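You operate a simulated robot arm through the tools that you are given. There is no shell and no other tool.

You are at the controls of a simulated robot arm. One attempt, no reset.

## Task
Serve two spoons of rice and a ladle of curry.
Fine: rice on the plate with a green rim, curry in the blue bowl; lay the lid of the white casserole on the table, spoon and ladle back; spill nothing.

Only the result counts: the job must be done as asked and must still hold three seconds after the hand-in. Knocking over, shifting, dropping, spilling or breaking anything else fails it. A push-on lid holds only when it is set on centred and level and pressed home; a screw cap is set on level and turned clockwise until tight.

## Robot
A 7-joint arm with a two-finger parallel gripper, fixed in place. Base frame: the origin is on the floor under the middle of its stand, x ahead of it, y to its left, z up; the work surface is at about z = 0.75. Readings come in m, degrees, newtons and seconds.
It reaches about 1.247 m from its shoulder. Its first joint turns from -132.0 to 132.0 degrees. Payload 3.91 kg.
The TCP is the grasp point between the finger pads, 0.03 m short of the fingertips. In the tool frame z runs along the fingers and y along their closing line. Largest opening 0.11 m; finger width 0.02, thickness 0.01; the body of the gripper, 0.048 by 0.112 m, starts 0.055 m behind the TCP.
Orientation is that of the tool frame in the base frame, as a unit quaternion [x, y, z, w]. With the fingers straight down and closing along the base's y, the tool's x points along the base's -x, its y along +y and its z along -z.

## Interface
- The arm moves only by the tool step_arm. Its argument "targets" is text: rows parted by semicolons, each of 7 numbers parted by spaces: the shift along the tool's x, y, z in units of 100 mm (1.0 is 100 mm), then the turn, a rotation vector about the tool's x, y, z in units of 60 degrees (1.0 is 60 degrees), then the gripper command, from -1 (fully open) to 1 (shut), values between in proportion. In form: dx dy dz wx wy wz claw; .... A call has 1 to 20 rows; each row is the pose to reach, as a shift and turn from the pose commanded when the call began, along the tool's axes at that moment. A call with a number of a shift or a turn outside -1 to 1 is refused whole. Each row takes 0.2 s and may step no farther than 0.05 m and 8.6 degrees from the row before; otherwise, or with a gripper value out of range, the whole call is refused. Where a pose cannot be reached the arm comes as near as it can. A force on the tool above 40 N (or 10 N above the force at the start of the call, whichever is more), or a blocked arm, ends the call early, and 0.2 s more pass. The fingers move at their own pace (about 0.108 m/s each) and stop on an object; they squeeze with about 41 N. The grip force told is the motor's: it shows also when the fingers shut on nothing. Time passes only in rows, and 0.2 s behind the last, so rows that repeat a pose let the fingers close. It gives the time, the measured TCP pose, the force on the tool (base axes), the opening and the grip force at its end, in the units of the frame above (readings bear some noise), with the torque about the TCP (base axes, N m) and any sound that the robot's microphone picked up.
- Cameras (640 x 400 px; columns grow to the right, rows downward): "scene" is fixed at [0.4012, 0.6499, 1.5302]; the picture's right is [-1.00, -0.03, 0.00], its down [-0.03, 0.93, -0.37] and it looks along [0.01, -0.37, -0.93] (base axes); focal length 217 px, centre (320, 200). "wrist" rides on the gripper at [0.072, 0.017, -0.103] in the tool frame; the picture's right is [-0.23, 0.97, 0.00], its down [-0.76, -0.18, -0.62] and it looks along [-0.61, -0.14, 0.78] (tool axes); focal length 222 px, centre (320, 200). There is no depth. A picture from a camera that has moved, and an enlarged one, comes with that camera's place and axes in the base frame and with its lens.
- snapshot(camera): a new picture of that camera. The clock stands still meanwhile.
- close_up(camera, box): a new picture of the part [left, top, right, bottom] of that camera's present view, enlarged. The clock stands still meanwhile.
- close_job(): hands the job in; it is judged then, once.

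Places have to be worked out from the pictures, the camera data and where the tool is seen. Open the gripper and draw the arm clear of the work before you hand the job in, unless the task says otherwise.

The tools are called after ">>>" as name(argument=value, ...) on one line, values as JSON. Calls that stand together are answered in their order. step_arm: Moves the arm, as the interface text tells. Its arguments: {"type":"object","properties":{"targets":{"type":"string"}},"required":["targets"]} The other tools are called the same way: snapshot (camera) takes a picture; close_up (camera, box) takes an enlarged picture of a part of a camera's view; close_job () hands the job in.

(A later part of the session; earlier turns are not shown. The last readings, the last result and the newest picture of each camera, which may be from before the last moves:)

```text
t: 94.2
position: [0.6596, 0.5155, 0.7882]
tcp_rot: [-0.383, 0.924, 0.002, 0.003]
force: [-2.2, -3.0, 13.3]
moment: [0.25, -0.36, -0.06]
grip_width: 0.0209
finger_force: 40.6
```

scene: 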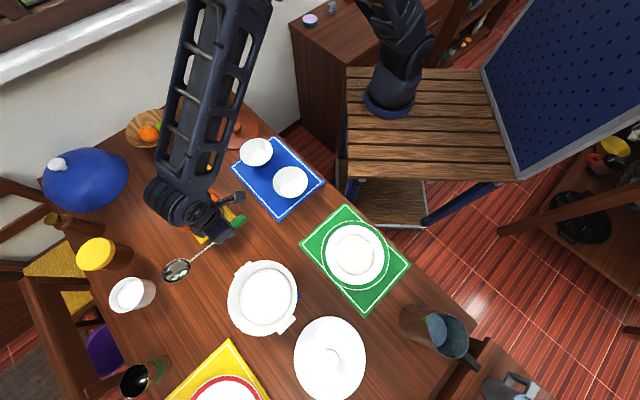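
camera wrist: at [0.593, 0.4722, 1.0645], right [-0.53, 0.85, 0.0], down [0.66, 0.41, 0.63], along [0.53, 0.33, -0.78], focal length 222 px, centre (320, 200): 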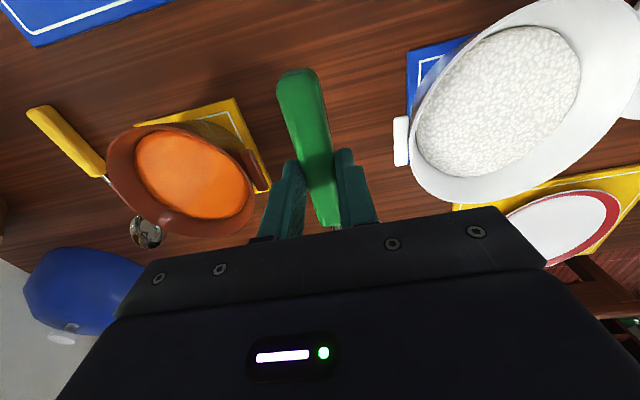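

Contact at z≈0.788. I open the fingers and back off upwards.

>>> step_arm(targets="0 0 -0.005 0 0 0 0.7; 0 0 -0.005 0 0 0 0.3; 0 0 -0.005 0 0 0 0; 0 0 -0.005 0 0 0 -0.3; 0 0 -0.005 0 0 0 -0.3; 0 0 -0.1 0 0 0 -0.3; 0 0 -0.3 0 0 0 -0.3; 0 0 -0.6 0 0 0 -0.3; 0 0 -1 0 0 0 -0.3")

>>> snapshot(camera="wrist")

>>> close_up(camera="scene", box=[190, 225, 270, 290])

```text
t: 96.2
position: [0.6583, 0.5149, 0.8867]
tcp_rot: [-0.383, 0.924, 0.002, 0.002]
force: [0.7, 0.2, -0.7]
moment: [-0.02, 0.0, 0.05]
grip_width: 0.0715
finger_force: 0.1
```

```text
taken
camera wrist: at [0.5926, 0.4746, 0.9907], right [-0.53, 0.85, 0.0], down [0.66, 0.41, 0.63], along [0.53, 0.33, -0.78], focal length 222 px, centre (320, 200)
```

wrist: 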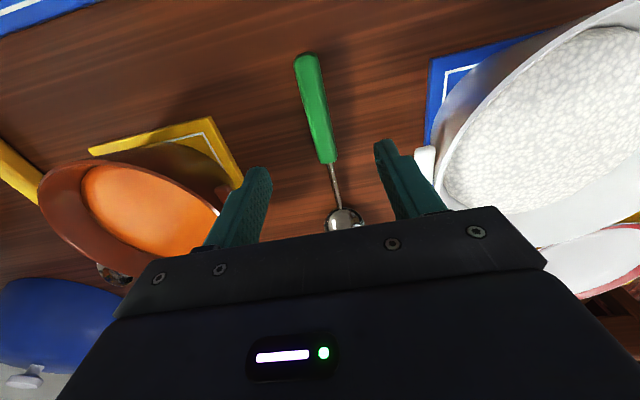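

```text
6.15 times, centred on (230, 258) of scene
camera zoom: at [0.4012, 0.6499, 1.5302], right [-1.0, -0.03, 0.0], down [-0.03, 0.93, -0.37], along [0.01, -0.37, -0.93], focal length 1336 px, centre (874, -154)
```

zoom: 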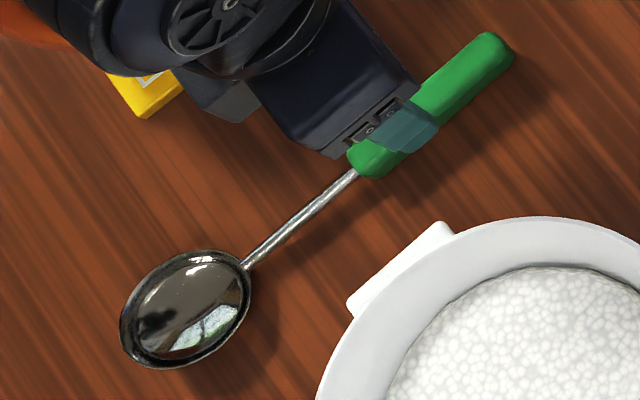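

The spoon lies where it was, within about 2 mm. Next I travel, high above the curry pot, to the ladle at about (0.896, 0.248).

>>> step_arm(targets="0.03 -0.1 -0.35 0 0 0 -0.3; 0.09 -0.25 -0.7 0 0 0 -0.3; 0.141 -0.424 -1 0 0 0 -0.3")

>>> step_arm(targets="0.005 -0.35 0 0 0 0 -0.3; 0.01 -0.7 0 0 0 0 -0.3; 0.02 -1 0 0 0 0 -0.3")

>>> step_arm(targets="0.005 -0.35 0 0 0 0 -0.3; 0.01 -0.7 0 0 0 0 -0.3; 0.02 -1 0 0 0 0 -0.3")

>>> snapshot(camera="wrist")

>>> snapshot(camera="scene")

```text
t: 97.0
position: [0.6782, 0.4741, 0.9872]
tcp_rot: [-0.382, 0.924, 0.003, 0.002]
force: [-0.5, -0.3, -0.6]
moment: [-0.03, 0.03, -0.02]
grip_width: 0.0716
finger_force: 0.1
```

```text
t: 97.8
position: [0.7476, 0.4009, 0.9868]
tcp_rot: [-0.383, 0.924, 0.002, 0.003]
force: [-0.1, 0.7, -0.7]
moment: [-0.03, -0.03, 0.01]
grip_width: 0.0713
finger_force: 0.1
```

```text
t: 98.6
position: [0.8154, 0.3289, 0.9853]
tcp_rot: [-0.383, 0.924, 0.002, 0.003]
force: [-1.3, 0.4, 0.1]
moment: [-0.05, -0.04, 0.03]
grip_width: 0.0713
finger_force: 0.1
```

```text
taken
camera wrist: at [0.7505, 0.2891, 1.09], right [-0.53, 0.85, 0.0], down [0.66, 0.41, 0.63], along [0.53, 0.33, -0.78], focal length 222 px, centre (320, 200)
```

wrist: 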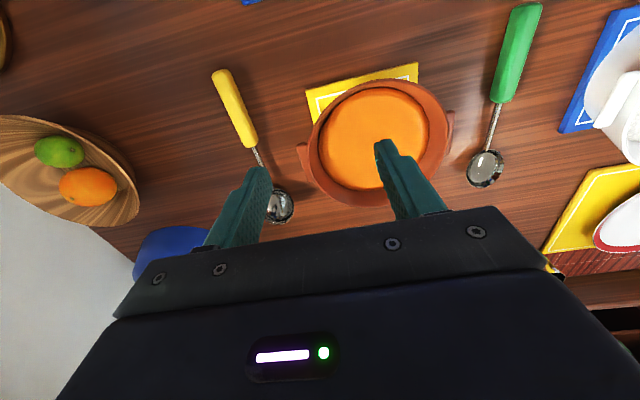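

```text
taken
```

scene: 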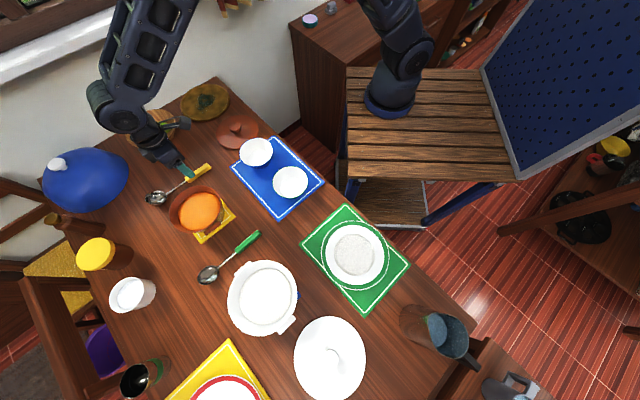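

Good view of ladle and pot. I zoom in for measuring both.

>>> close_up(camera="wrist", box=[200, 50, 320, 240])

>>> close_up(camera="wrist", box=[280, 50, 480, 230])

>>> close_up(camera="scene", box=[160, 170, 250, 250])

```text
2.11 times, centred on (260, 145) of wrist
camera zoom: at [0.7505, 0.2891, 1.09], right [-0.53, 0.85, 0.0], down [0.66, 0.41, 0.63], along [0.53, 0.33, -0.78], focal length 468 px, centre (446, 316)
```

zoom: 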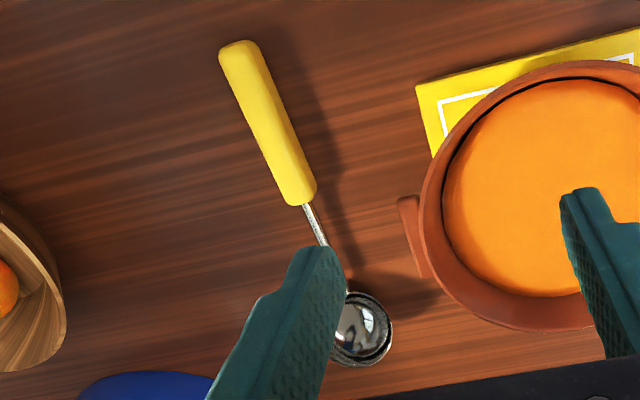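

```text
2.22 times, centred on (380, 140) of wrist
camera zoom: at [0.7505, 0.2891, 1.09], right [-0.53, 0.85, 0.0], down [0.66, 0.41, 0.63], along [0.53, 0.33, -0.78], focal length 494 px, centre (187, 333)
```

zoom: 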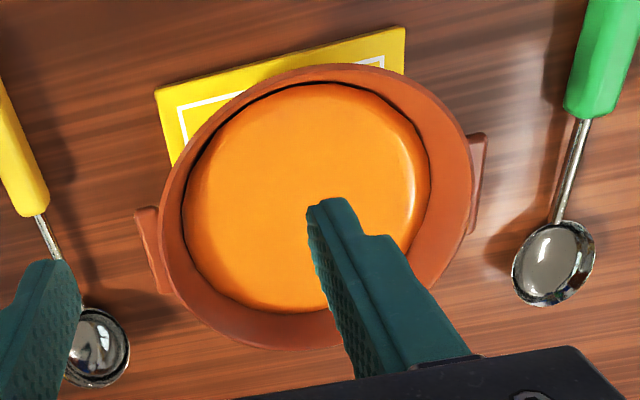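

```text
5.00 times, centred on (205, 210) of scene
camera zoom: at [0.4012, 0.6499, 1.5302], right [-1.0, -0.03, 0.0], down [-0.03, 0.93, -0.37], along [0.01, -0.37, -0.93], focal length 1085 px, centre (895, 150)
```

zoom: 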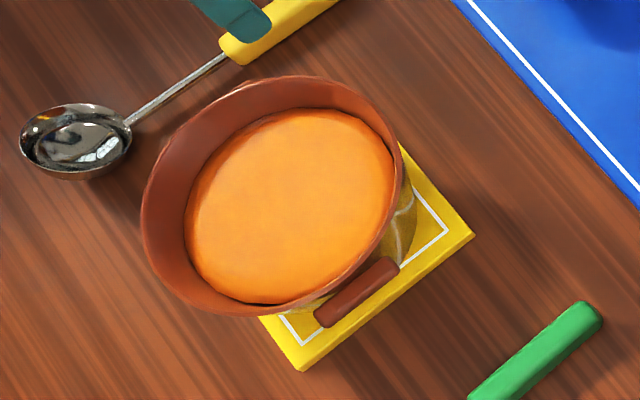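

Estimates: ladle handle centre (0.897, 0.245), direction 45°, its bowl about 0.169 m ahead; pot rim centre (0.827, 0.413), z≈0.842, radius 0.086; curry surface z≈0.815. I move over the ladle's handle.

>>> step_arm(targets="0.01 -0.35 0 0 0 0 -0.3; 0.01 -0.7 0 0 0 0 -0.3; 0.01 -1 0 0 0 0 -0.3")

>>> step_arm(targets="0.01 -0.08 0.3 0 0 0 -0.3; 0.01 -0.17 0.6 0 0 0 -0.3; 0.01 -0.17 0.9 0 0 0 -0.3")

>>> snapshot(camera="wrist")

>>> snapshot(camera="scene")

```text
t: 99.4
position: [0.8864, 0.2578, 0.9868]
tcp_rot: [-0.383, 0.924, 0.002, 0.003]
force: [-0.4, 0.1, 0.3]
moment: [0.01, -0.01, -0.03]
grip_width: 0.0716
finger_force: 0.0
```

```text
t: 100.2
position: [0.8984, 0.245, 0.8967]
tcp_rot: [-0.382, 0.924, 0.003, 0.002]
force: [0.3, -0.2, 0.1]
moment: [-0.01, -0.04, -0.01]
grip_width: 0.0715
finger_force: 0.0
```

```text
taken
camera wrist: at [0.8337, 0.2048, 1.0004], right [-0.53, 0.85, 0.0], down [0.66, 0.41, 0.63], along [0.53, 0.33, -0.78], focal length 222 px, centre (320, 200)
```

wrist: 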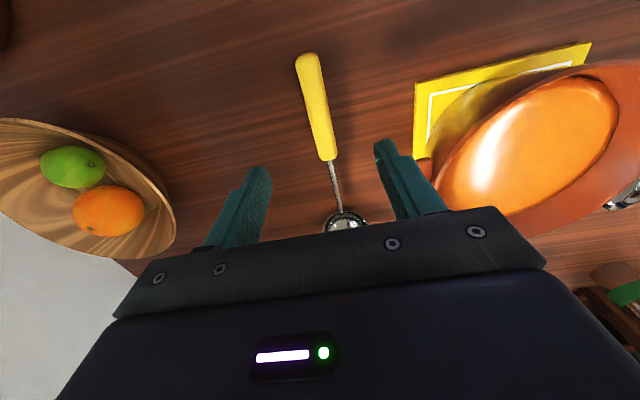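

```text
taken
```

scene: 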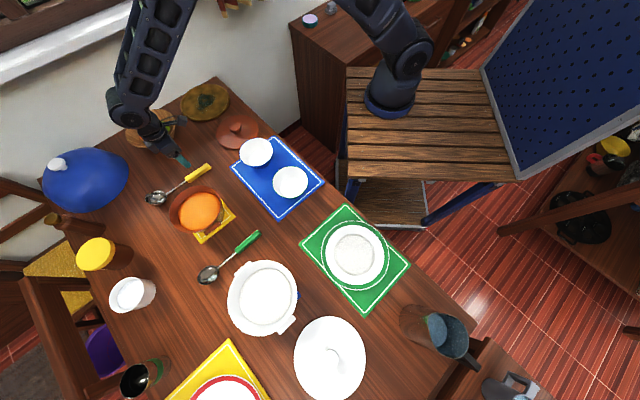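

The handle is centred and aligned. I go down to z≈0.82, look, then further.

>>> step_arm(targets="0 0 0.3 0 0 0 -0.3; 0 0 0.6 0 0 0 -0.3; 0 0 0.77 0 0 0 -0.3")

>>> snapshot(camera="wrist")

>>> close_up(camera="scene", box=[120, 110, 240, 230])

```text
t: 101.0
position: [0.8987, 0.2461, 0.8193]
tcp_rot: [-0.383, 0.924, 0.002, 0.003]
force: [0.1, -0.4, 0.5]
moment: [-0.01, -0.01, 0.0]
grip_width: 0.0716
finger_force: 0.1
```

```text
taken
camera wrist: at [0.8337, 0.206, 0.9226], right [-0.53, 0.85, 0.0], down [0.66, 0.41, 0.63], along [0.53, 0.33, -0.78], focal length 222 px, centre (320, 200)
```

wrist: 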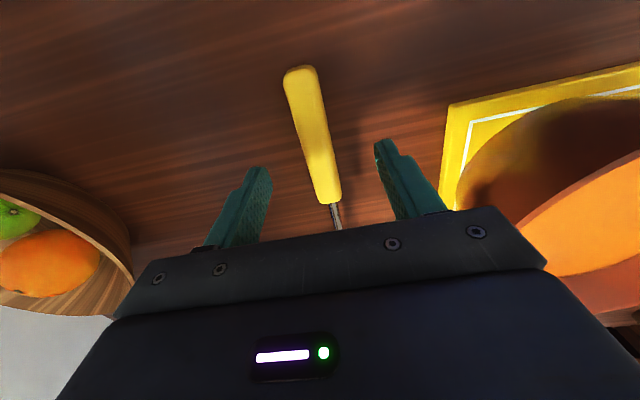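

```text
3.33 times, centred on (180, 170) of scene
camera zoom: at [0.4012, 0.6499, 1.5302], right [-1.0, -0.03, 0.0], down [-0.03, 0.93, -0.37], along [0.01, -0.37, -0.93], focal length 724 px, centre (787, 300)
```

zoom: 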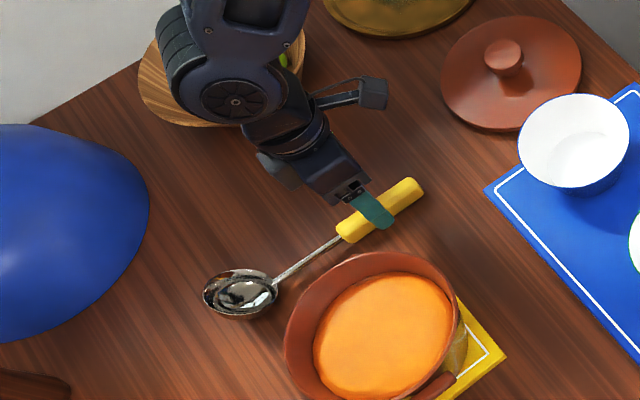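

Clear all around. I go down the rest and close on the handle.

>>> step_arm(targets="0 0 0.12 0 0 0 -0.3; 0 0 0.22 0 0 0 -0.3; 0 0 0.29 0 0 0 -0.3")

>>> snapshot(camera="wrist")

```text
t: 101.8
position: [0.8991, 0.2466, 0.791]
tcp_rot: [-0.383, 0.924, 0.003, 0.004]
force: [-0.3, -0.4, 1.1]
moment: [0.0, -0.04, -0.04]
grip_width: 0.0714
finger_force: 0.2
```

```text
taken
camera wrist: at [0.8334, 0.2062, 0.8938], right [-0.53, 0.85, 0.0], down [0.66, 0.41, 0.63], along [0.53, 0.33, -0.78], focal length 222 px, centre (320, 200)
```

wrist: 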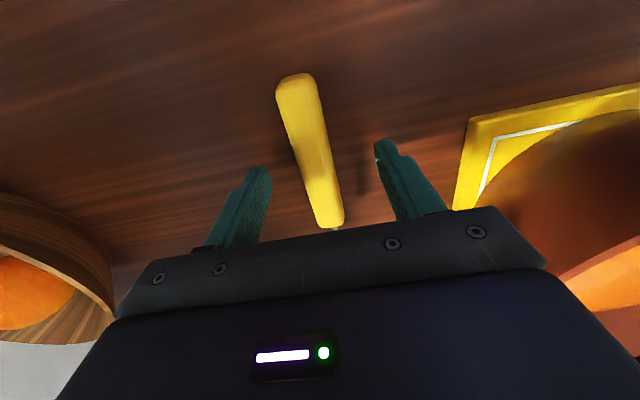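

The picture matches the spoon's grasp. I close on the handle.

>>> step_arm(targets="0 0 0.02 0 0 0 -0.1; 0 0 0.02 0 0 0 0.2; 0 0 0.02 0 0 0 0.6; 0 0 0.02 0 0 0 1; 0 0 0.02 0 0 0 1")

>>> snapshot(camera="wrist")

>>> close_up(camera="scene", box=[140, 150, 230, 220])

```text
t: 103.0
position: [0.8986, 0.2464, 0.7877]
tcp_rot: [-0.383, 0.924, 0.003, 0.003]
force: [-0.2, -0.8, 0.1]
moment: [0.0, -0.02, -0.06]
grip_width: 0.0211
finger_force: 41.0
```

```text
taken
camera wrist: at [0.8333, 0.2062, 0.8918], right [-0.53, 0.85, 0.0], down [0.66, 0.41, 0.63], along [0.53, 0.33, -0.78], focal length 222 px, centre (320, 200)
```

wrist: 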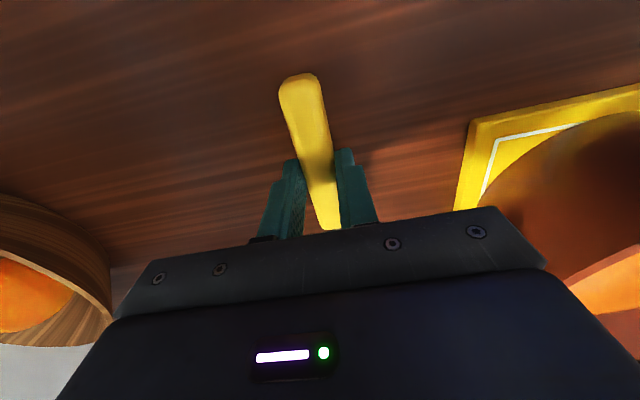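

```text
5.71 times, centred on (185, 185) of scene
camera zoom: at [0.4012, 0.6499, 1.5302], right [-1.0, -0.03, 0.0], down [-0.03, 0.93, -0.37], along [0.01, -0.37, -0.93], focal length 1240 px, centre (1091, 286)
```

zoom: 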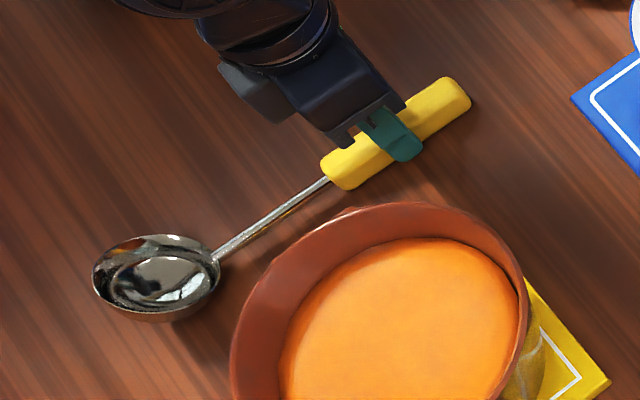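

The ladle is gripped (0.021 m) at TCP (0.8988, 0.2465, 0.789), which I'll need for putting it back. I lift it gently.

>>> step_arm(targets="0 0 -0.05 0 0 0 1; 0 0 -0.12 0 0 0 1; 0 0 -0.24 0 0 0 1; 0 0 -0.4 0 0 0 1; 0 0 -0.6 0 0 0 1; 0 0 -0.8 0 0 0 1; 0 0 -1 0 0 0 1")

>>> step_arm(targets="0 0 -0.2 0 0 0 1; 0 0 -0.4 0 0 0 1; 0 0 -0.6 0 0 0 1; 0 0 -0.8 0 0 0 1; 0 0 -0.8 0 0 0 1")

>>> close_up(camera="scene", box=[100, 130, 220, 220])

>>> snapshot(camera="wrist")

```text
t: 104.6
position: [0.8993, 0.2448, 0.8888]
tcp_rot: [-0.383, 0.924, 0.002, 0.003]
force: [0.0, 0.2, -1.6]
moment: [-0.04, 0.05, -0.02]
grip_width: 0.0209
finger_force: 41.1
```

```text
t: 105.8
position: [0.8974, 0.2448, 0.9677]
tcp_rot: [-0.381, 0.924, 0.003, 0.003]
force: [-1.1, -0.1, -0.5]
moment: [-0.03, 0.09, 0.0]
grip_width: 0.0209
finger_force: 41.0
```

```text
4.44 times, centred on (160, 175) of scene
camera zoom: at [0.4012, 0.6499, 1.5302], right [-1.0, -0.03, 0.0], down [-0.03, 0.93, -0.37], along [0.01, -0.37, -0.93], focal length 965 px, centre (1031, 311)
```

zoom: 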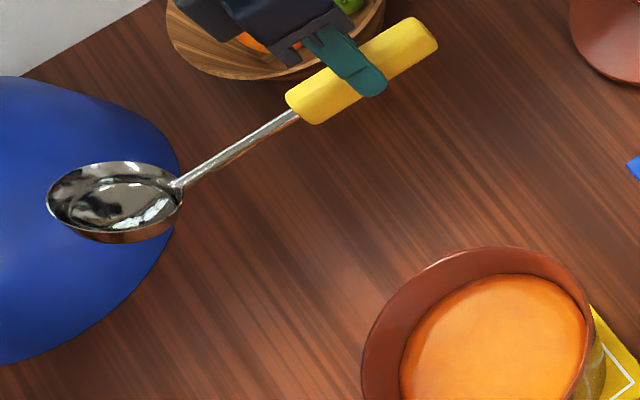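

```text
taken
camera wrist: at [0.8329, 0.2046, 1.0715], right [-0.53, 0.85, 0.0], down [0.66, 0.41, 0.63], along [0.53, 0.33, -0.78], focal length 222 px, centre (320, 200)
```

wrist: 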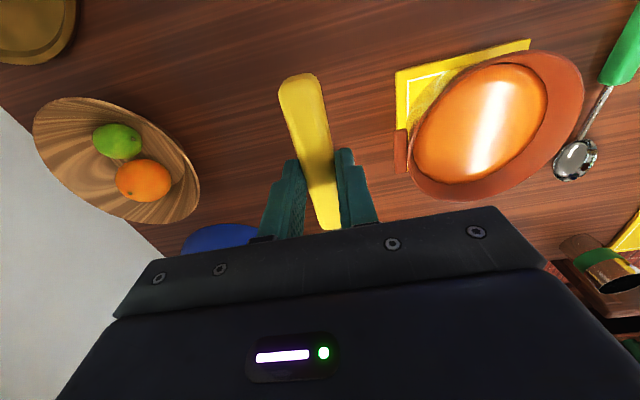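

The ladle's bowl rim sits about level with the TCP (nose-up ≈6° against the tool). I need the pot's rim height precisely, so I zoom in on the pot from here.

>>> close_up(camera="wrist", box=[380, 30, 600, 210])

>>> close_up(camera="scene", box=[160, 180, 240, 245])

```text
2.22 times, centred on (490, 120) of wrist
camera zoom: at [0.8329, 0.2046, 1.0715], right [-0.53, 0.85, 0.0], down [0.66, 0.41, 0.63], along [0.53, 0.33, -0.78], focal length 494 px, centre (-58, 378)
```

zoom: 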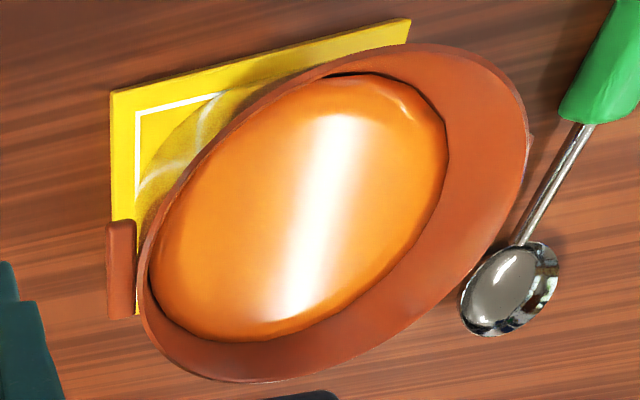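

```text
6.15 times, centred on (200, 212) of scene
camera zoom: at [0.4012, 0.6499, 1.5302], right [-1.0, -0.03, 0.0], down [-0.03, 0.93, -0.37], along [0.01, -0.37, -0.93], focal length 1336 px, centre (1058, 123)
```

zoom: 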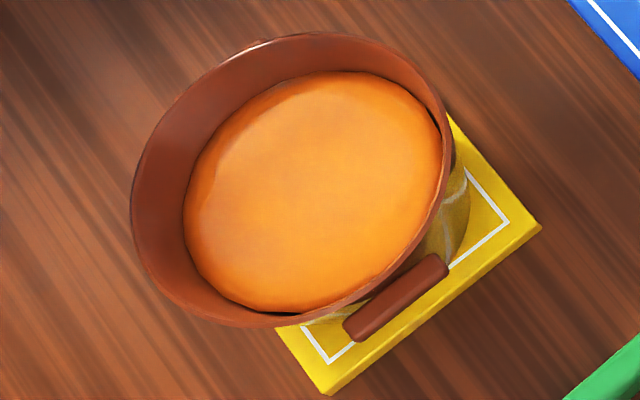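

Pot: centre (0.826, 0.415), rim z≈0.842, R≈0.085; curry surface z≈0.817. I carry the ladle over to a pre-dip pose.

>>> step_arm(targets="0.1 0.28 -0.09 0 0 0 1; 0.2 0.57 -0.18 0 0 0 1; 0.295 0.854 -0.267 0 0 0 1")

>>> step_arm(targets="0.1 0.28 0 0 0 0 1; 0.2 0.57 0 0 0 0 1; 0.294 0.853 0 0 0 0 1; 0.294 0.853 0 0 0 0 1")

>>> close_up(camera="scene", box=[140, 160, 280, 260])

```text
t: 106.6
position: [0.8171, 0.2855, 0.9944]
tcp_rot: [-0.382, 0.924, 0.002, 0.003]
force: [0.4, 0.3, -2.4]
moment: [0.0, 0.07, -0.01]
grip_width: 0.021
finger_force: 40.7
```

```text
t: 107.6
position: [0.7345, 0.3263, 0.996]
tcp_rot: [-0.383, 0.924, 0.002, 0.003]
force: [-0.4, -0.3, 0.1]
moment: [-0.05, 0.02, 0.02]
grip_width: 0.021
finger_force: 41.1
```

```text
4.00 times, centred on (210, 210) of scene
camera zoom: at [0.4012, 0.6499, 1.5302], right [-1.0, -0.03, 0.0], down [-0.03, 0.93, -0.37], along [0.01, -0.37, -0.93], focal length 868 px, centre (760, 160)
```

zoom: 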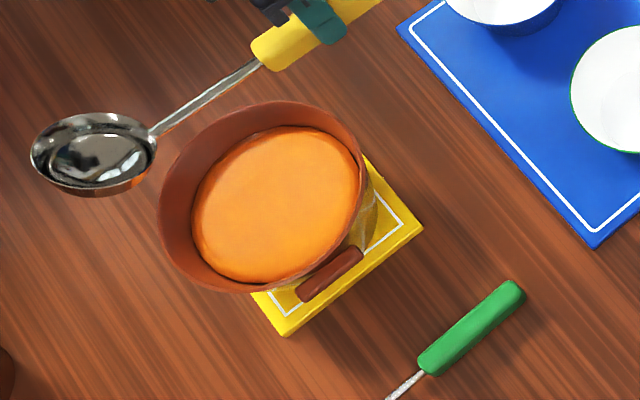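

The bowl is where the model predicts. I pitch the ladle 33° nose-down above the curry and check.

>>> step_arm(targets="0 0 0 0 0.11 0 1; 0 0 0 0 0.22 0 1; 0 0 0 0 0.33 0 1; 0 0 0 0 0.44 0 1; 0 0 0 0 0.55 0 1; 0 0 0 0 0.55 0 1")

>>> close_up(camera="scene", box=[140, 160, 280, 260])

>>> snapshot(camera="wrist")

```text
t: 109.0
position: [0.736, 0.3242, 0.9955]
tcp_rot: [-0.367, 0.886, -0.107, -0.261]
force: [0.1, 0.5, -0.8]
moment: [-0.02, 0.04, -0.03]
grip_width: 0.021
finger_force: 41.3
```

```text
4.00 times, centred on (210, 210) of scene
camera zoom: at [0.4012, 0.6499, 1.5302], right [-1.0, -0.03, 0.0], down [-0.03, 0.93, -0.37], along [0.01, -0.37, -0.93], focal length 868 px, centre (760, 160)
```

zoom: 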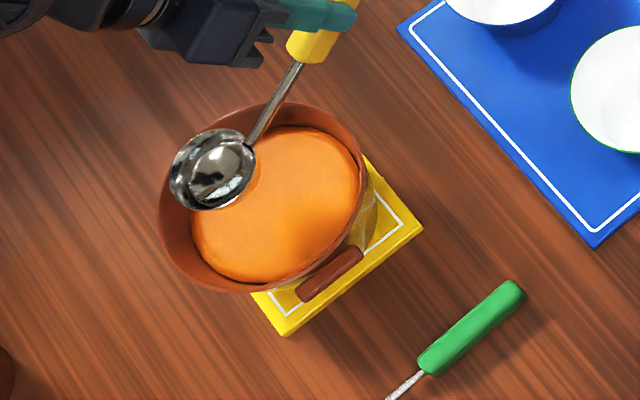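

```text
taken
camera wrist: at [0.7184, 0.3323, 1.1221], right [-0.55, 0.82, -0.12], down [0.82, 0.56, 0.11], along [0.16, -0.04, -0.99], focal length 222 px, centre (320, 200)
```

wrist: 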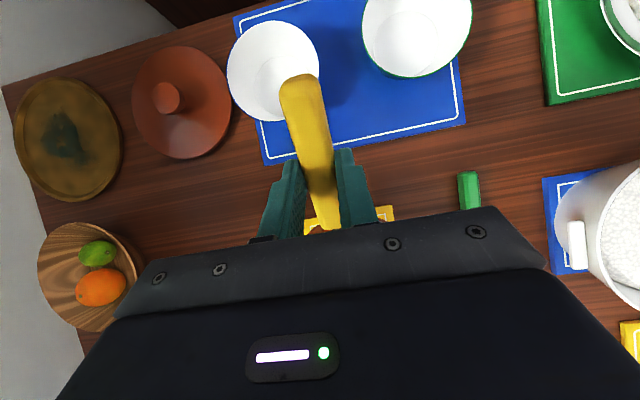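

Everything fits the model. Now the dip into the curry: down, forward, level out in step with the rise so that the handle clears the pot's rim.

>>> step_arm(targets="-0.163 0 0.252 0 0 0 1; -0.327 0 0.503 0 0 0 1; -0.444 0 0.666 0 0 0 1; -0.509 0 0.752 0 0 0 1; -0.509 0 0.752 0 0 0 1; -0.537 0 0.79 0 -0.042 0 1; -0.564 0 0.829 0 -0.083 0 1; -0.55 0 0.862 0 -0.133 0 1; -0.537 0 0.895 0 -0.183 0 1; -0.527 0 0.927 0 -0.225 0 1; -0.516 0 0.958 0 -0.267 0 1; -0.494 0 0.997 0 -0.35 0 1; -0.456 0 0.998 0 -0.45 0 1; -0.41 0 0.93 0 -0.45 0 1; -0.34 0 0.82 0 -0.45 0 1")

>>> close_up(camera="scene", box=[140, 160, 280, 260])

```text
t: 112.2
position: [0.7239, 0.3136, 0.9075]
tcp_rot: [-0.382, 0.923, -0.018, -0.045]
force: [0.1, 1.1, -0.9]
moment: [-0.04, 0.05, -0.02]
grip_width: 0.0212
finger_force: 40.7
```

```text
4.00 times, centred on (210, 210) of scene
camera zoom: at [0.4012, 0.6499, 1.5302], right [-1.0, -0.03, 0.0], down [-0.03, 0.93, -0.37], along [0.01, -0.37, -0.93], focal length 868 px, centre (760, 160)
```

zoom: 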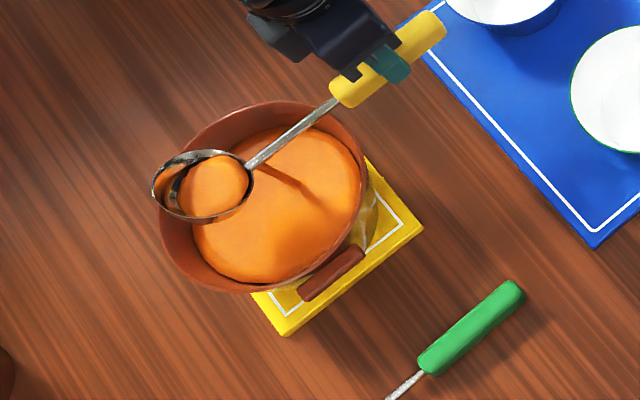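

The ladle holds curry. I zoom in to judge how full it is.

>>> close_up(camera="scene", box=[168, 188, 212, 222])

```text
11.76 times, centred on (190, 205) of scene
camera zoom: at [0.4012, 0.6499, 1.5302], right [-1.0, -0.03, 0.0], down [-0.03, 0.93, -0.37], along [0.01, -0.37, -0.93], focal length 2554 px, centre (1849, 141)
```

zoom: 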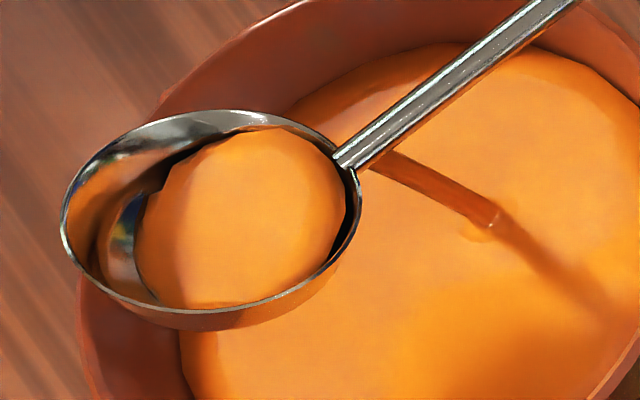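

The ladle is only about half full, since it left the curry at some tilt, and it sits about 3° more nose-up than assumed. I dip again over the pot, slower and leaving the curry more level.

>>> step_arm(targets="-0.026 0 -0.096 0 0.1 0 1; -0.053 0 -0.193 0 0.2 0 1; -0.079 0 -0.29 0 0.3 0 1; -0.106 0 -0.386 0 0.4 0 1; -0.132 0 -0.482 0 0.5 0 1; -0.144 0 -0.367 0 0.5 0 1; -0.158 0 -0.238 0 0.5 0 1; -0.17 0 -0.128 0 0.5 0 1; -0.179 0 -0.039 0 0.5 0 1; -0.187 0 0.035 0 0.5 0 1; -0.203 0 0.079 0 0.458 0 1; -0.219 0 0.126 0 0.417 0 1; -0.209 0 0.141 0 0.383 0 1; -0.198 0 0.156 0 0.35 0 1; -0.169 0 0.211 0 0.3 0 1; -0.141 0 0.24 0 0.25 0 1; -0.115 0 0.256 0 0.2 0 1; -0.093 0 0.253 0 0.15 0 1; -0.062 0 0.258 0 0.05 0 1; -0.043 0 0.071 0 0.05 0 1")

>>> close_up(camera="scene", box=[140, 160, 280, 260])

>>> close_up(camera="scene", box=[168, 188, 212, 222])

```text
t: 116.4
position: [0.7259, 0.3157, 0.9]
tcp_rot: [-0.382, 0.921, -0.028, -0.071]
force: [-0.2, 0.0, -2.3]
moment: [-0.08, 0.07, -0.02]
grip_width: 0.021
finger_force: 41.7
```

```text
4.00 times, centred on (210, 210) of scene
camera zoom: at [0.4012, 0.6499, 1.5302], right [-1.0, -0.03, 0.0], down [-0.03, 0.93, -0.37], along [0.01, -0.37, -0.93], focal length 868 px, centre (760, 160)
```

zoom: 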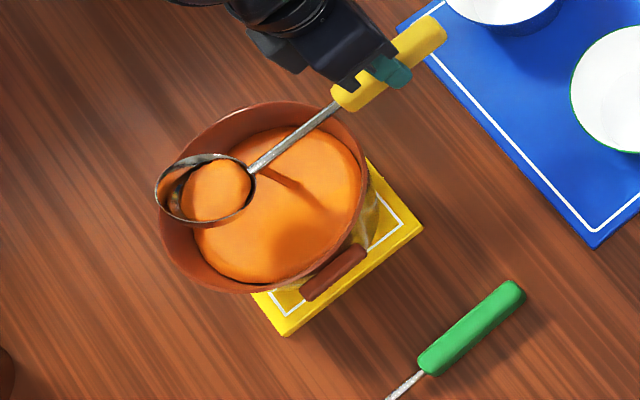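

```text
11.76 times, centred on (190, 205) of scene
camera zoom: at [0.4012, 0.6499, 1.5302], right [-1.0, -0.03, 0.0], down [-0.03, 0.93, -0.37], along [0.01, -0.37, -0.93], focal length 2554 px, centre (1849, 141)
```

zoom: 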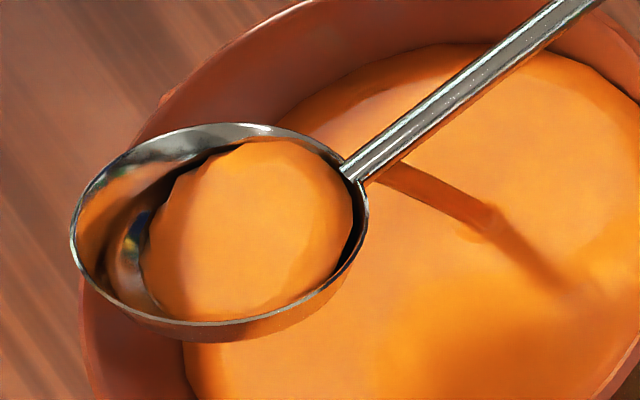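

Measuring the ellipse of the ladle's rim shows that its bowl is tilted about 30° nose-up against the handle, so it is level only at a tool pitch of about 37°. I dip again with the bowl level, which also gives the handle ample clearance over the rim.

>>> step_arm(targets="-0.037 0 -0.124 0 0.117 0 1; -0.073 0 -0.249 0 0.233 0 1; -0.11 0 -0.374 0 0.35 0 1; -0.146 0 -0.498 0 0.467 0 1; -0.146 0 -0.498 0 0.467 0 1")

>>> close_up(camera="scene", box=[150, 170, 230, 230])

```text
t: 117.6
position: [0.7435, 0.331, 0.9465]
tcp_rot: [-0.362, 0.878, -0.118, -0.291]
force: [-0.7, 0.4, -0.8]
moment: [-0.06, 0.03, -0.02]
grip_width: 0.0211
finger_force: 40.6
```

```text
6.67 times, centred on (190, 200) of scene
camera zoom: at [0.4012, 0.6499, 1.5302], right [-1.0, -0.03, 0.0], down [-0.03, 0.93, -0.37], along [0.01, -0.37, -0.93], focal length 1447 px, centre (1187, 200)
```

zoom: 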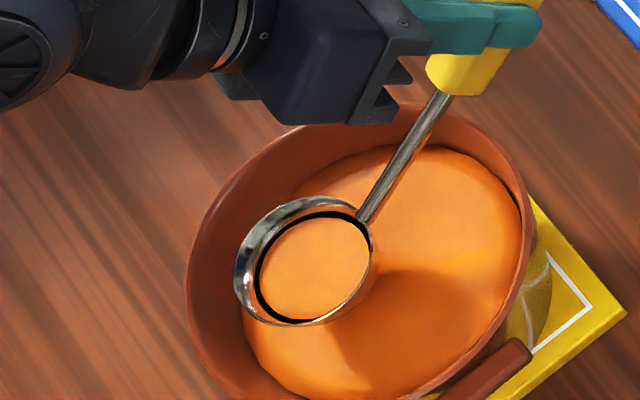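

Now the curry lies level in the bowl, at roughly two thirds. One slow level dip from here will fill it properly; I leave the curry with a 5° tilt so that it isn't brimful.

>>> step_arm(targets="-0.072 0 0.096 0 0 0 1; -0.12 0 0.16 0 0 0 1; -0.156 0 0.208 0 0 0 1; -0.187 0 0.248 0 0 0 1; -0.217 0 0.287 0 0 0 1; -0.241 0 0.319 0 0 0 1; -0.265 0 0.351 0 0 0 1; -0.289 0 0.383 0 0 0 1; -0.289 0 0.383 0 0 0 1; -0.283 0 0.24 0 0.083 0 1; -0.251 0 0.199 0 0.083 0 1; -0.221 0 0.159 0 0.083 0 1; -0.191 0 0.119 0 0.083 0 1; -0.155 0 0.071 0 0.083 0 1; -0.113 0 0.015 0 0.083 0 1; -0.065 0 -0.049 0 0.083 0 1; -0.072 0 0.096 0 0 0 1")

>>> close_up(camera="scene", box=[150, 170, 230, 230])

```text
t: 121.2
position: [0.7417, 0.3313, 0.9365]
tcp_rot: [-0.363, 0.877, -0.118, -0.291]
force: [-0.1, 0.1, -1.8]
moment: [-0.07, 0.04, 0.02]
grip_width: 0.021
finger_force: 40.7
```

```text
6.67 times, centred on (190, 200) of scene
camera zoom: at [0.4012, 0.6499, 1.5302], right [-1.0, -0.03, 0.0], down [-0.03, 0.93, -0.37], along [0.01, -0.37, -0.93], focal length 1447 px, centre (1187, 200)
```

zoom: 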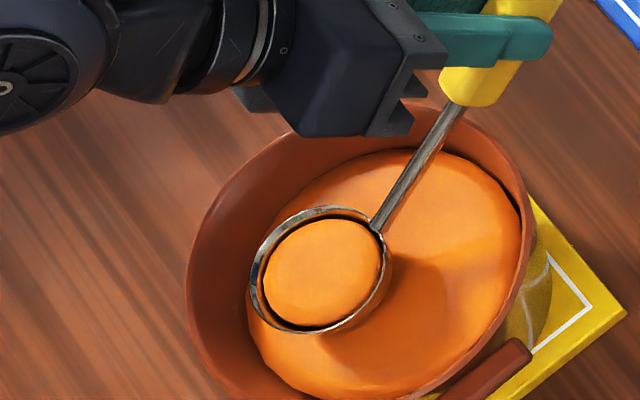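

The ladle is now well filled and level. I lift it straight up, slowly, keeping that orientation.

>>> step_arm(targets="0.018 0 -0.024 0 0 0 1; 0.054 0 -0.072 0 0 0 1; 0.102 0 -0.136 0 0 0 1; 0.156 0 -0.208 0 0 0 1; 0.211 0 -0.28 0 0 0 1; 0.265 0 -0.351 0 0 0 1; 0.319 0 -0.423 0 0 0 1; 0.361 0 -0.479 0 0 0 1; 0.385 0 -0.511 0 0 0 1; 0.391 0 -0.519 0 0 0 1")

>>> close_up(camera="scene", box=[150, 160, 240, 230])

```text
t: 123.4
position: [0.7427, 0.3307, 0.9996]
tcp_rot: [-0.363, 0.877, -0.119, -0.291]
force: [-0.3, 0.1, -1.3]
moment: [-0.06, 0.07, -0.01]
grip_width: 0.021
finger_force: 41.6
```

```text
5.71 times, centred on (195, 195) of scene
camera zoom: at [0.4012, 0.6499, 1.5302], right [-1.0, -0.03, 0.0], down [-0.03, 0.93, -0.37], along [0.01, -0.37, -0.93], focal length 1240 px, centre (1034, 229)
```

zoom: 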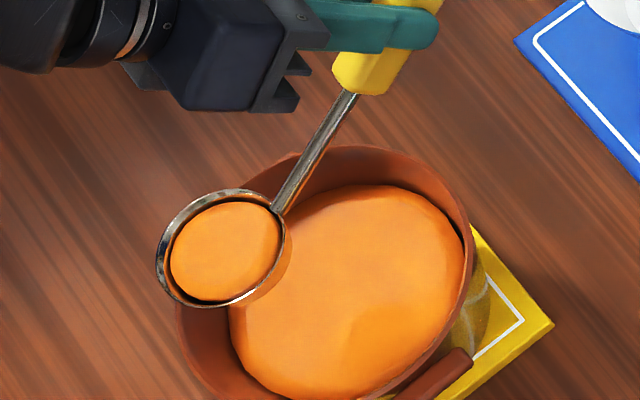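

Steady. Now I carry it towards the blue bowl in slow stages, turning about the vertical only so that the bowl stays level.

>>> step_arm(targets="0.016 -0.019 0.012 0.006 0 -0.008 1; 0.053 -0.064 0.04 0.021 0 -0.027 1; 0.116 -0.14 0.087 0.045 0 -0.06 1; 0.189 -0.229 0.143 0.074 0 -0.098 1; 0.263 -0.318 0.199 0.103 0 -0.136 1; 0.337 -0.406 0.254 0.132 0 -0.175 1; 0.41 -0.495 0.31 0.16 0 -0.213 1; 0.473 -0.572 0.357 0.185 0 -0.246 1; 0.51 -0.616 0.385 0.199 0 -0.265 1; 0.526 -0.635 0.397 0.206 0 -0.273 1")

>>> close_up(camera="scene", box=[160, 130, 300, 230])

```text
t: 125.6
position: [0.7407, 0.2385, 0.9989]
tcp_rot: [-0.514, 0.798, -0.17, -0.264]
force: [-0.3, -0.5, -1.8]
moment: [-0.08, 0.02, 0.0]
grip_width: 0.0209
finger_force: 40.5
```

```text
4.00 times, centred on (230, 180) of scene
camera zoom: at [0.4012, 0.6499, 1.5302], right [-1.0, -0.03, 0.0], down [-0.03, 0.93, -0.37], along [0.01, -0.37, -0.93], focal length 868 px, centre (680, 280)
```

zoom: 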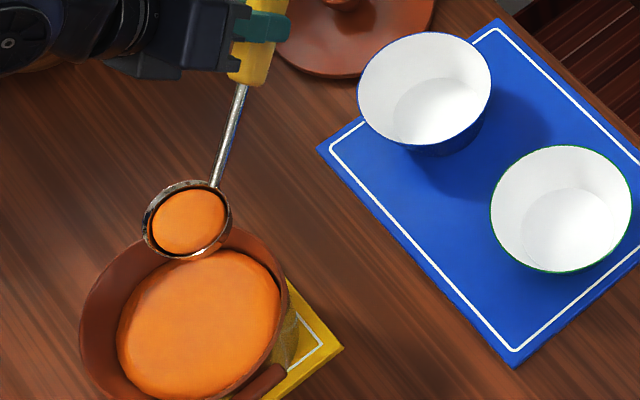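

The curry is still level in the ladle. Next two stages.

>>> step_arm(targets="0.016 -0.011 0.012 0.006 0 -0.008 1; 0.053 -0.036 0.04 0.021 0 -0.027 1; 0.117 -0.08 0.088 0.045 0 -0.06 1; 0.192 -0.131 0.144 0.074 0 -0.098 1; 0.266 -0.182 0.201 0.103 0 -0.136 1; 0.34 -0.233 0.257 0.132 0 -0.175 1; 0.415 -0.284 0.313 0.16 0 -0.213 1; 0.479 -0.328 0.361 0.185 0 -0.246 1; 0.516 -0.353 0.389 0.199 0 -0.265 1; 0.532 -0.364 0.401 0.206 0 -0.273 1")

>>> step_arm(targets="0.014 -0.003 0.01 0.006 0 -0.008 1; 0.046 -0.011 0.035 0.021 0 -0.027 1; 0.101 -0.024 0.076 0.045 0 -0.06 1; 0.165 -0.039 0.124 0.074 0 -0.098 1; 0.229 -0.055 0.173 0.103 0 -0.136 1; 0.293 -0.07 0.221 0.132 0 -0.175 1; 0.357 -0.085 0.269 0.16 0 -0.213 1; 0.412 -0.098 0.311 0.185 0 -0.246 1; 0.444 -0.106 0.335 0.199 0 -0.265 1; 0.458 -0.109 0.345 0.206 0 -0.273 1")

>>> close_up(camera="scene", box=[180, 110, 320, 210])

>>> snapshot(camera="scene")

```text
t: 127.8
position: [0.7455, 0.1636, 0.9988]
tcp_rot: [-0.647, 0.695, -0.215, -0.229]
force: [-0.3, 0.2, -0.6]
moment: [-0.08, 0.01, 0.0]
grip_width: 0.0211
finger_force: 41.0
```

```text
t: 130.0
position: [0.7535, 0.1048, 0.9986]
tcp_rot: [0.76, -0.569, 0.254, 0.187]
force: [0.3, -0.7, -1.5]
moment: [-0.08, -0.02, 0.05]
grip_width: 0.0205
finger_force: 40.6
```

```text
4.00 times, centred on (250, 160) of scene
camera zoom: at [0.4012, 0.6499, 1.5302], right [-1.0, -0.03, 0.0], down [-0.03, 0.93, -0.37], along [0.01, -0.37, -0.93], focal length 868 px, centre (600, 360)
```

zoom: 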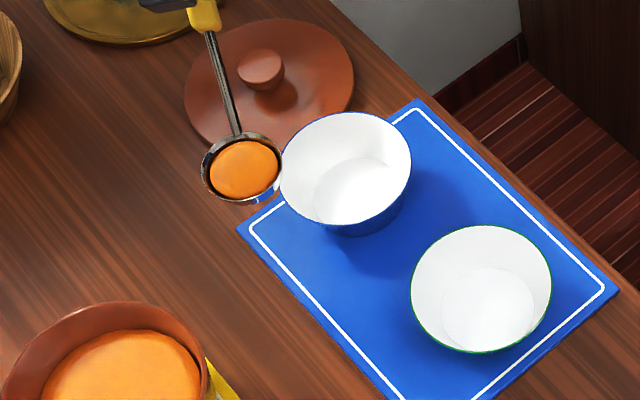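

```text
taken
```

scene: 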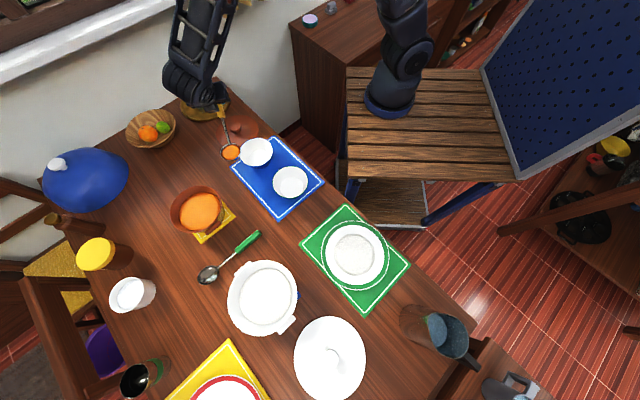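

The ladle is next to the blue bowl, which I place at about (0.666, 0.166), rim z≈0.805. Last stage brings the ladle over it.

>>> step_arm(targets="0.01 0.002 0.008 0.006 0 -0.008 1; 0.034 0.007 0.026 0.021 0 -0.027 1; 0.075 0.015 0.056 0.045 0 -0.06 1; 0.122 0.024 0.092 0.074 0 -0.098 1; 0.17 0.033 0.128 0.103 0 -0.136 1; 0.218 0.042 0.164 0.132 0 -0.175 1; 0.265 0.051 0.2 0.16 0 -0.213 1; 0.306 0.059 0.23 0.185 0 -0.246 1; 0.33 0.064 0.248 0.199 0 -0.265 1; 0.34 0.066 0.256 0.206 0 -0.273 1")

>>> close_up(camera="scene", box=[180, 110, 320, 210])

>>> snapshot(camera="wrist")

```text
t: 132.2
position: [0.759, 0.0631, 0.9992]
tcp_rot: [0.849, -0.424, 0.284, 0.138]
force: [0.6, 0.0, -2.0]
moment: [-0.05, -0.04, 0.0]
grip_width: 0.021
finger_force: 40.9
```

```text
4.00 times, centred on (250, 160) of scene
camera zoom: at [0.4012, 0.6499, 1.5302], right [-1.0, -0.03, 0.0], down [-0.03, 0.93, -0.37], along [0.01, -0.37, -0.93], focal length 868 px, centre (600, 360)
```

zoom: 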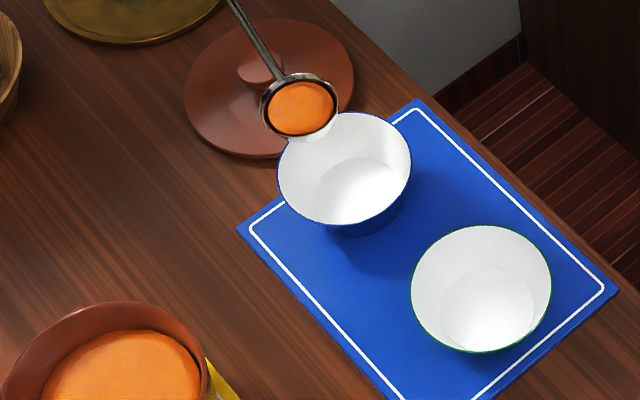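

```text
taken
camera wrist: at [0.7403, 0.0553, 1.1252], right [-0.89, -0.44, -0.14], down [-0.45, 0.89, 0.04], along [0.11, 0.1, -0.99], focal length 222 px, centre (320, 200)
```

wrist: 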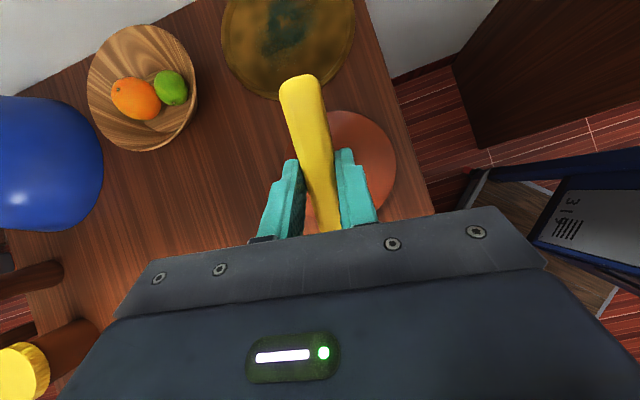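

The model predicts the ladle bowl at (0.676, 0.174) and the picture agrees. I lower it to just above the blue bowl's rim.

>>> step_arm(targets="-0.016 0 0.021 0 0 0 1; -0.047 0 0.062 0 0 0 1; -0.094 0 0.125 0 0 0 1; -0.141 0 0.187 0 0 0 1; -0.188 0 0.249 0 0 0 1; -0.235 0 0.311 0 0 0 1; -0.275 0 0.365 0 0 0 1; -0.3 0 0.398 0 0 0 1; -0.313 0 0.415 0 0 0 1")

>>> close_up(camera="scene", box=[200, 110, 320, 200])

```text
t: 134.2
position: [0.7592, 0.063, 0.9467]
tcp_rot: [0.849, -0.424, 0.284, 0.138]
force: [0.3, -0.5, -1.3]
moment: [-0.04, -0.03, 0.01]
grip_width: 0.0209
finger_force: 40.5
```

```text
4.44 times, centred on (260, 155) of scene
camera zoom: at [0.4012, 0.6499, 1.5302], right [-1.0, -0.03, 0.0], down [-0.03, 0.93, -0.37], along [0.01, -0.37, -0.93], focal length 965 px, centre (587, 400)
```

zoom: 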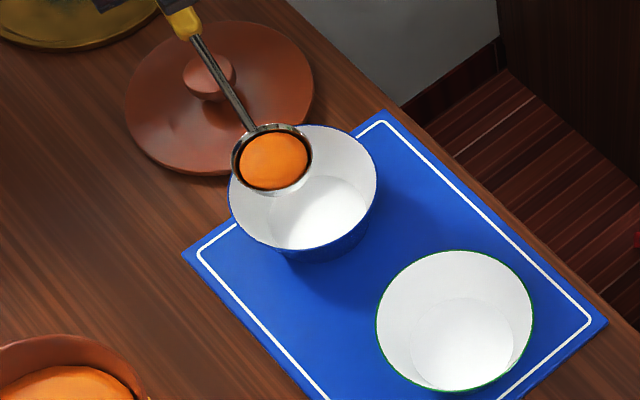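

The ladle sits correctly over the blue bowl. I start tipping it sideways about its own centre, first to 45°.

>>> step_arm(targets="-0.002 0.076 0.003 0.067 0 0.05 1; -0.008 0.151 0.011 0.133 0 0.1 1; -0.018 0.225 0.024 0.2 0 0.15 1; -0.032 0.297 0.042 0.266 0 0.201 1; -0.049 0.367 0.065 0.333 0 0.251 1; -0.07 0.4345 0.093 0.399 0 0.301 1; -0.095 0.498 0.125 0.466 0 0.351 1; -0.122 0.559 0.162 0.532 0 0.401 1; -0.153 0.614 0.203 0.599 0 0.451 1")

>>> close_up(camera="scene", box=[200, 110, 320, 200])

```text
t: 136.2
position: [0.7086, 0.0266, 0.9213]
tcp_rot: [0.729, -0.5, 0.424, -0.199]
force: [0.4, -0.4, -1.5]
moment: [-0.07, 0.0, -0.02]
grip_width: 0.0209
finger_force: 41.3
```

```text
4.44 times, centred on (260, 155) of scene
camera zoom: at [0.4012, 0.6499, 1.5302], right [-1.0, -0.03, 0.0], down [-0.03, 0.93, -0.37], along [0.01, -0.37, -0.93], focal length 965 px, centre (587, 400)
```

zoom: 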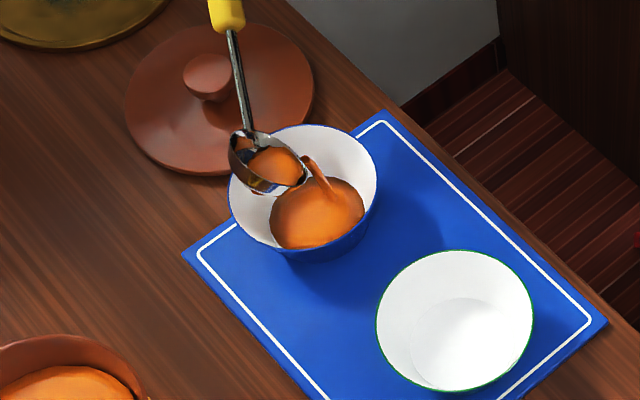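

The curry is flowing into the blue bowl. I continue tipping, up to about 95°.

>>> step_arm(targets="-0.002 0.076 0.003 0.067 0 0.05 1; -0.008 0.151 0.011 0.133 0 0.1 1; -0.018 0.225 0.024 0.2 0 0.15 1; -0.032 0.297 0.042 0.266 0 0.201 1; -0.049 0.367 0.065 0.333 0 0.251 1; -0.07 0.4345 0.093 0.399 0 0.301 1; -0.095 0.498 0.125 0.466 0 0.351 1; -0.122 0.559 0.162 0.532 0 0.401 1; -0.153 0.614 0.203 0.599 0 0.451 1; -0.187 0.666 0.248 0.666 0 0.502 1; -0.187 0.666 0.248 0.666 0 0.502 1; -0.187 0.666 0.248 0.666 0 0.502 1; -0.187 0.666 0.248 0.666 0 0.502 1; -0.187 0.666 0.248 0.666 0 0.502 1")

>>> close_up(camera="scene", box=[200, 110, 320, 200])

>>> snapshot(camera="scene")

```text
t: 139.2
position: [0.6916, 0.0121, 0.8515]
tcp_rot: [-0.465, 0.496, -0.503, 0.533]
force: [0.1, -0.7, -0.7]
moment: [-0.02, 0.0, 0.01]
grip_width: 0.0211
finger_force: 40.6
```

```text
4.44 times, centred on (260, 155) of scene
camera zoom: at [0.4012, 0.6499, 1.5302], right [-1.0, -0.03, 0.0], down [-0.03, 0.93, -0.37], along [0.01, -0.37, -0.93], focal length 965 px, centre (587, 400)
```

zoom: 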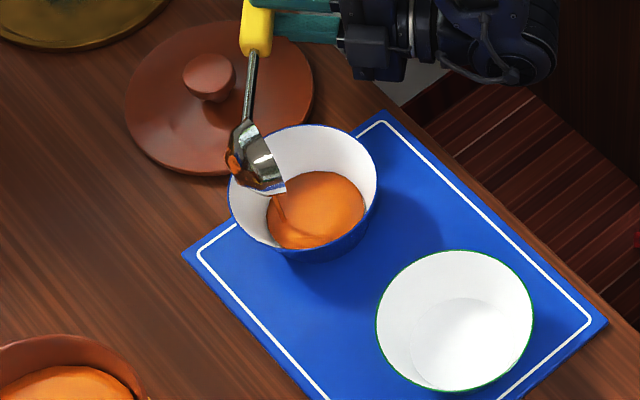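

```text
taken
```

scene: 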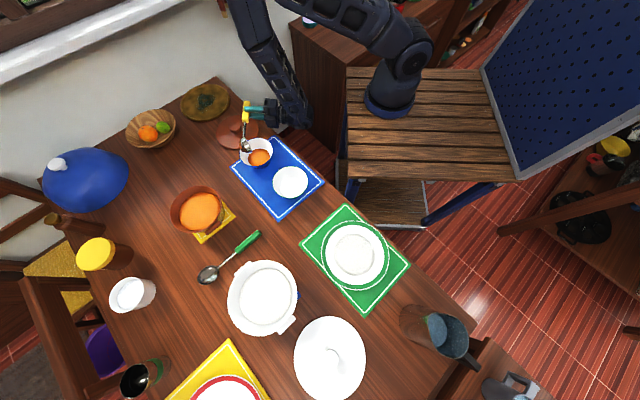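

Almost empty; a thin thread is still running. I wait here.

>>> step_arm(targets="-0.001 0.04 0.001 0.033 0 0.025 1; -0.002 0.076 0.003 0.067 0 0.05 1; -0.002 0.076 0.003 0.067 0 0.05 1; -0.002 0.076 0.003 0.067 0 0.05 1; -0.002 0.076 0.003 0.067 0 0.05 1; -0.002 0.076 0.003 0.067 0 0.05 1; -0.002 0.076 0.003 0.067 0 0.05 1; -0.002 0.076 0.003 0.067 0 0.05 1")

>>> close_up(camera="scene", box=[230, 120, 290, 165])

```text
t: 141.0
position: [0.6907, 0.0125, 0.8438]
tcp_rot: [-0.433, 0.49, -0.506, 0.562]
force: [0.2, 0.1, -0.2]
moment: [-0.07, 0.02, -0.04]
grip_width: 0.0209
finger_force: 41.3
```

```text
8.89 times, centred on (260, 142) of scene
camera zoom: at [0.4012, 0.6499, 1.5302], right [-1.0, -0.03, 0.0], down [-0.03, 0.93, -0.37], along [0.01, -0.37, -0.93], focal length 1929 px, centre (853, 711)
```

zoom: 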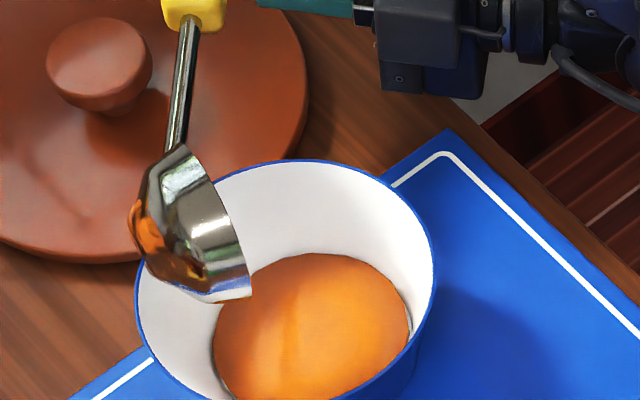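

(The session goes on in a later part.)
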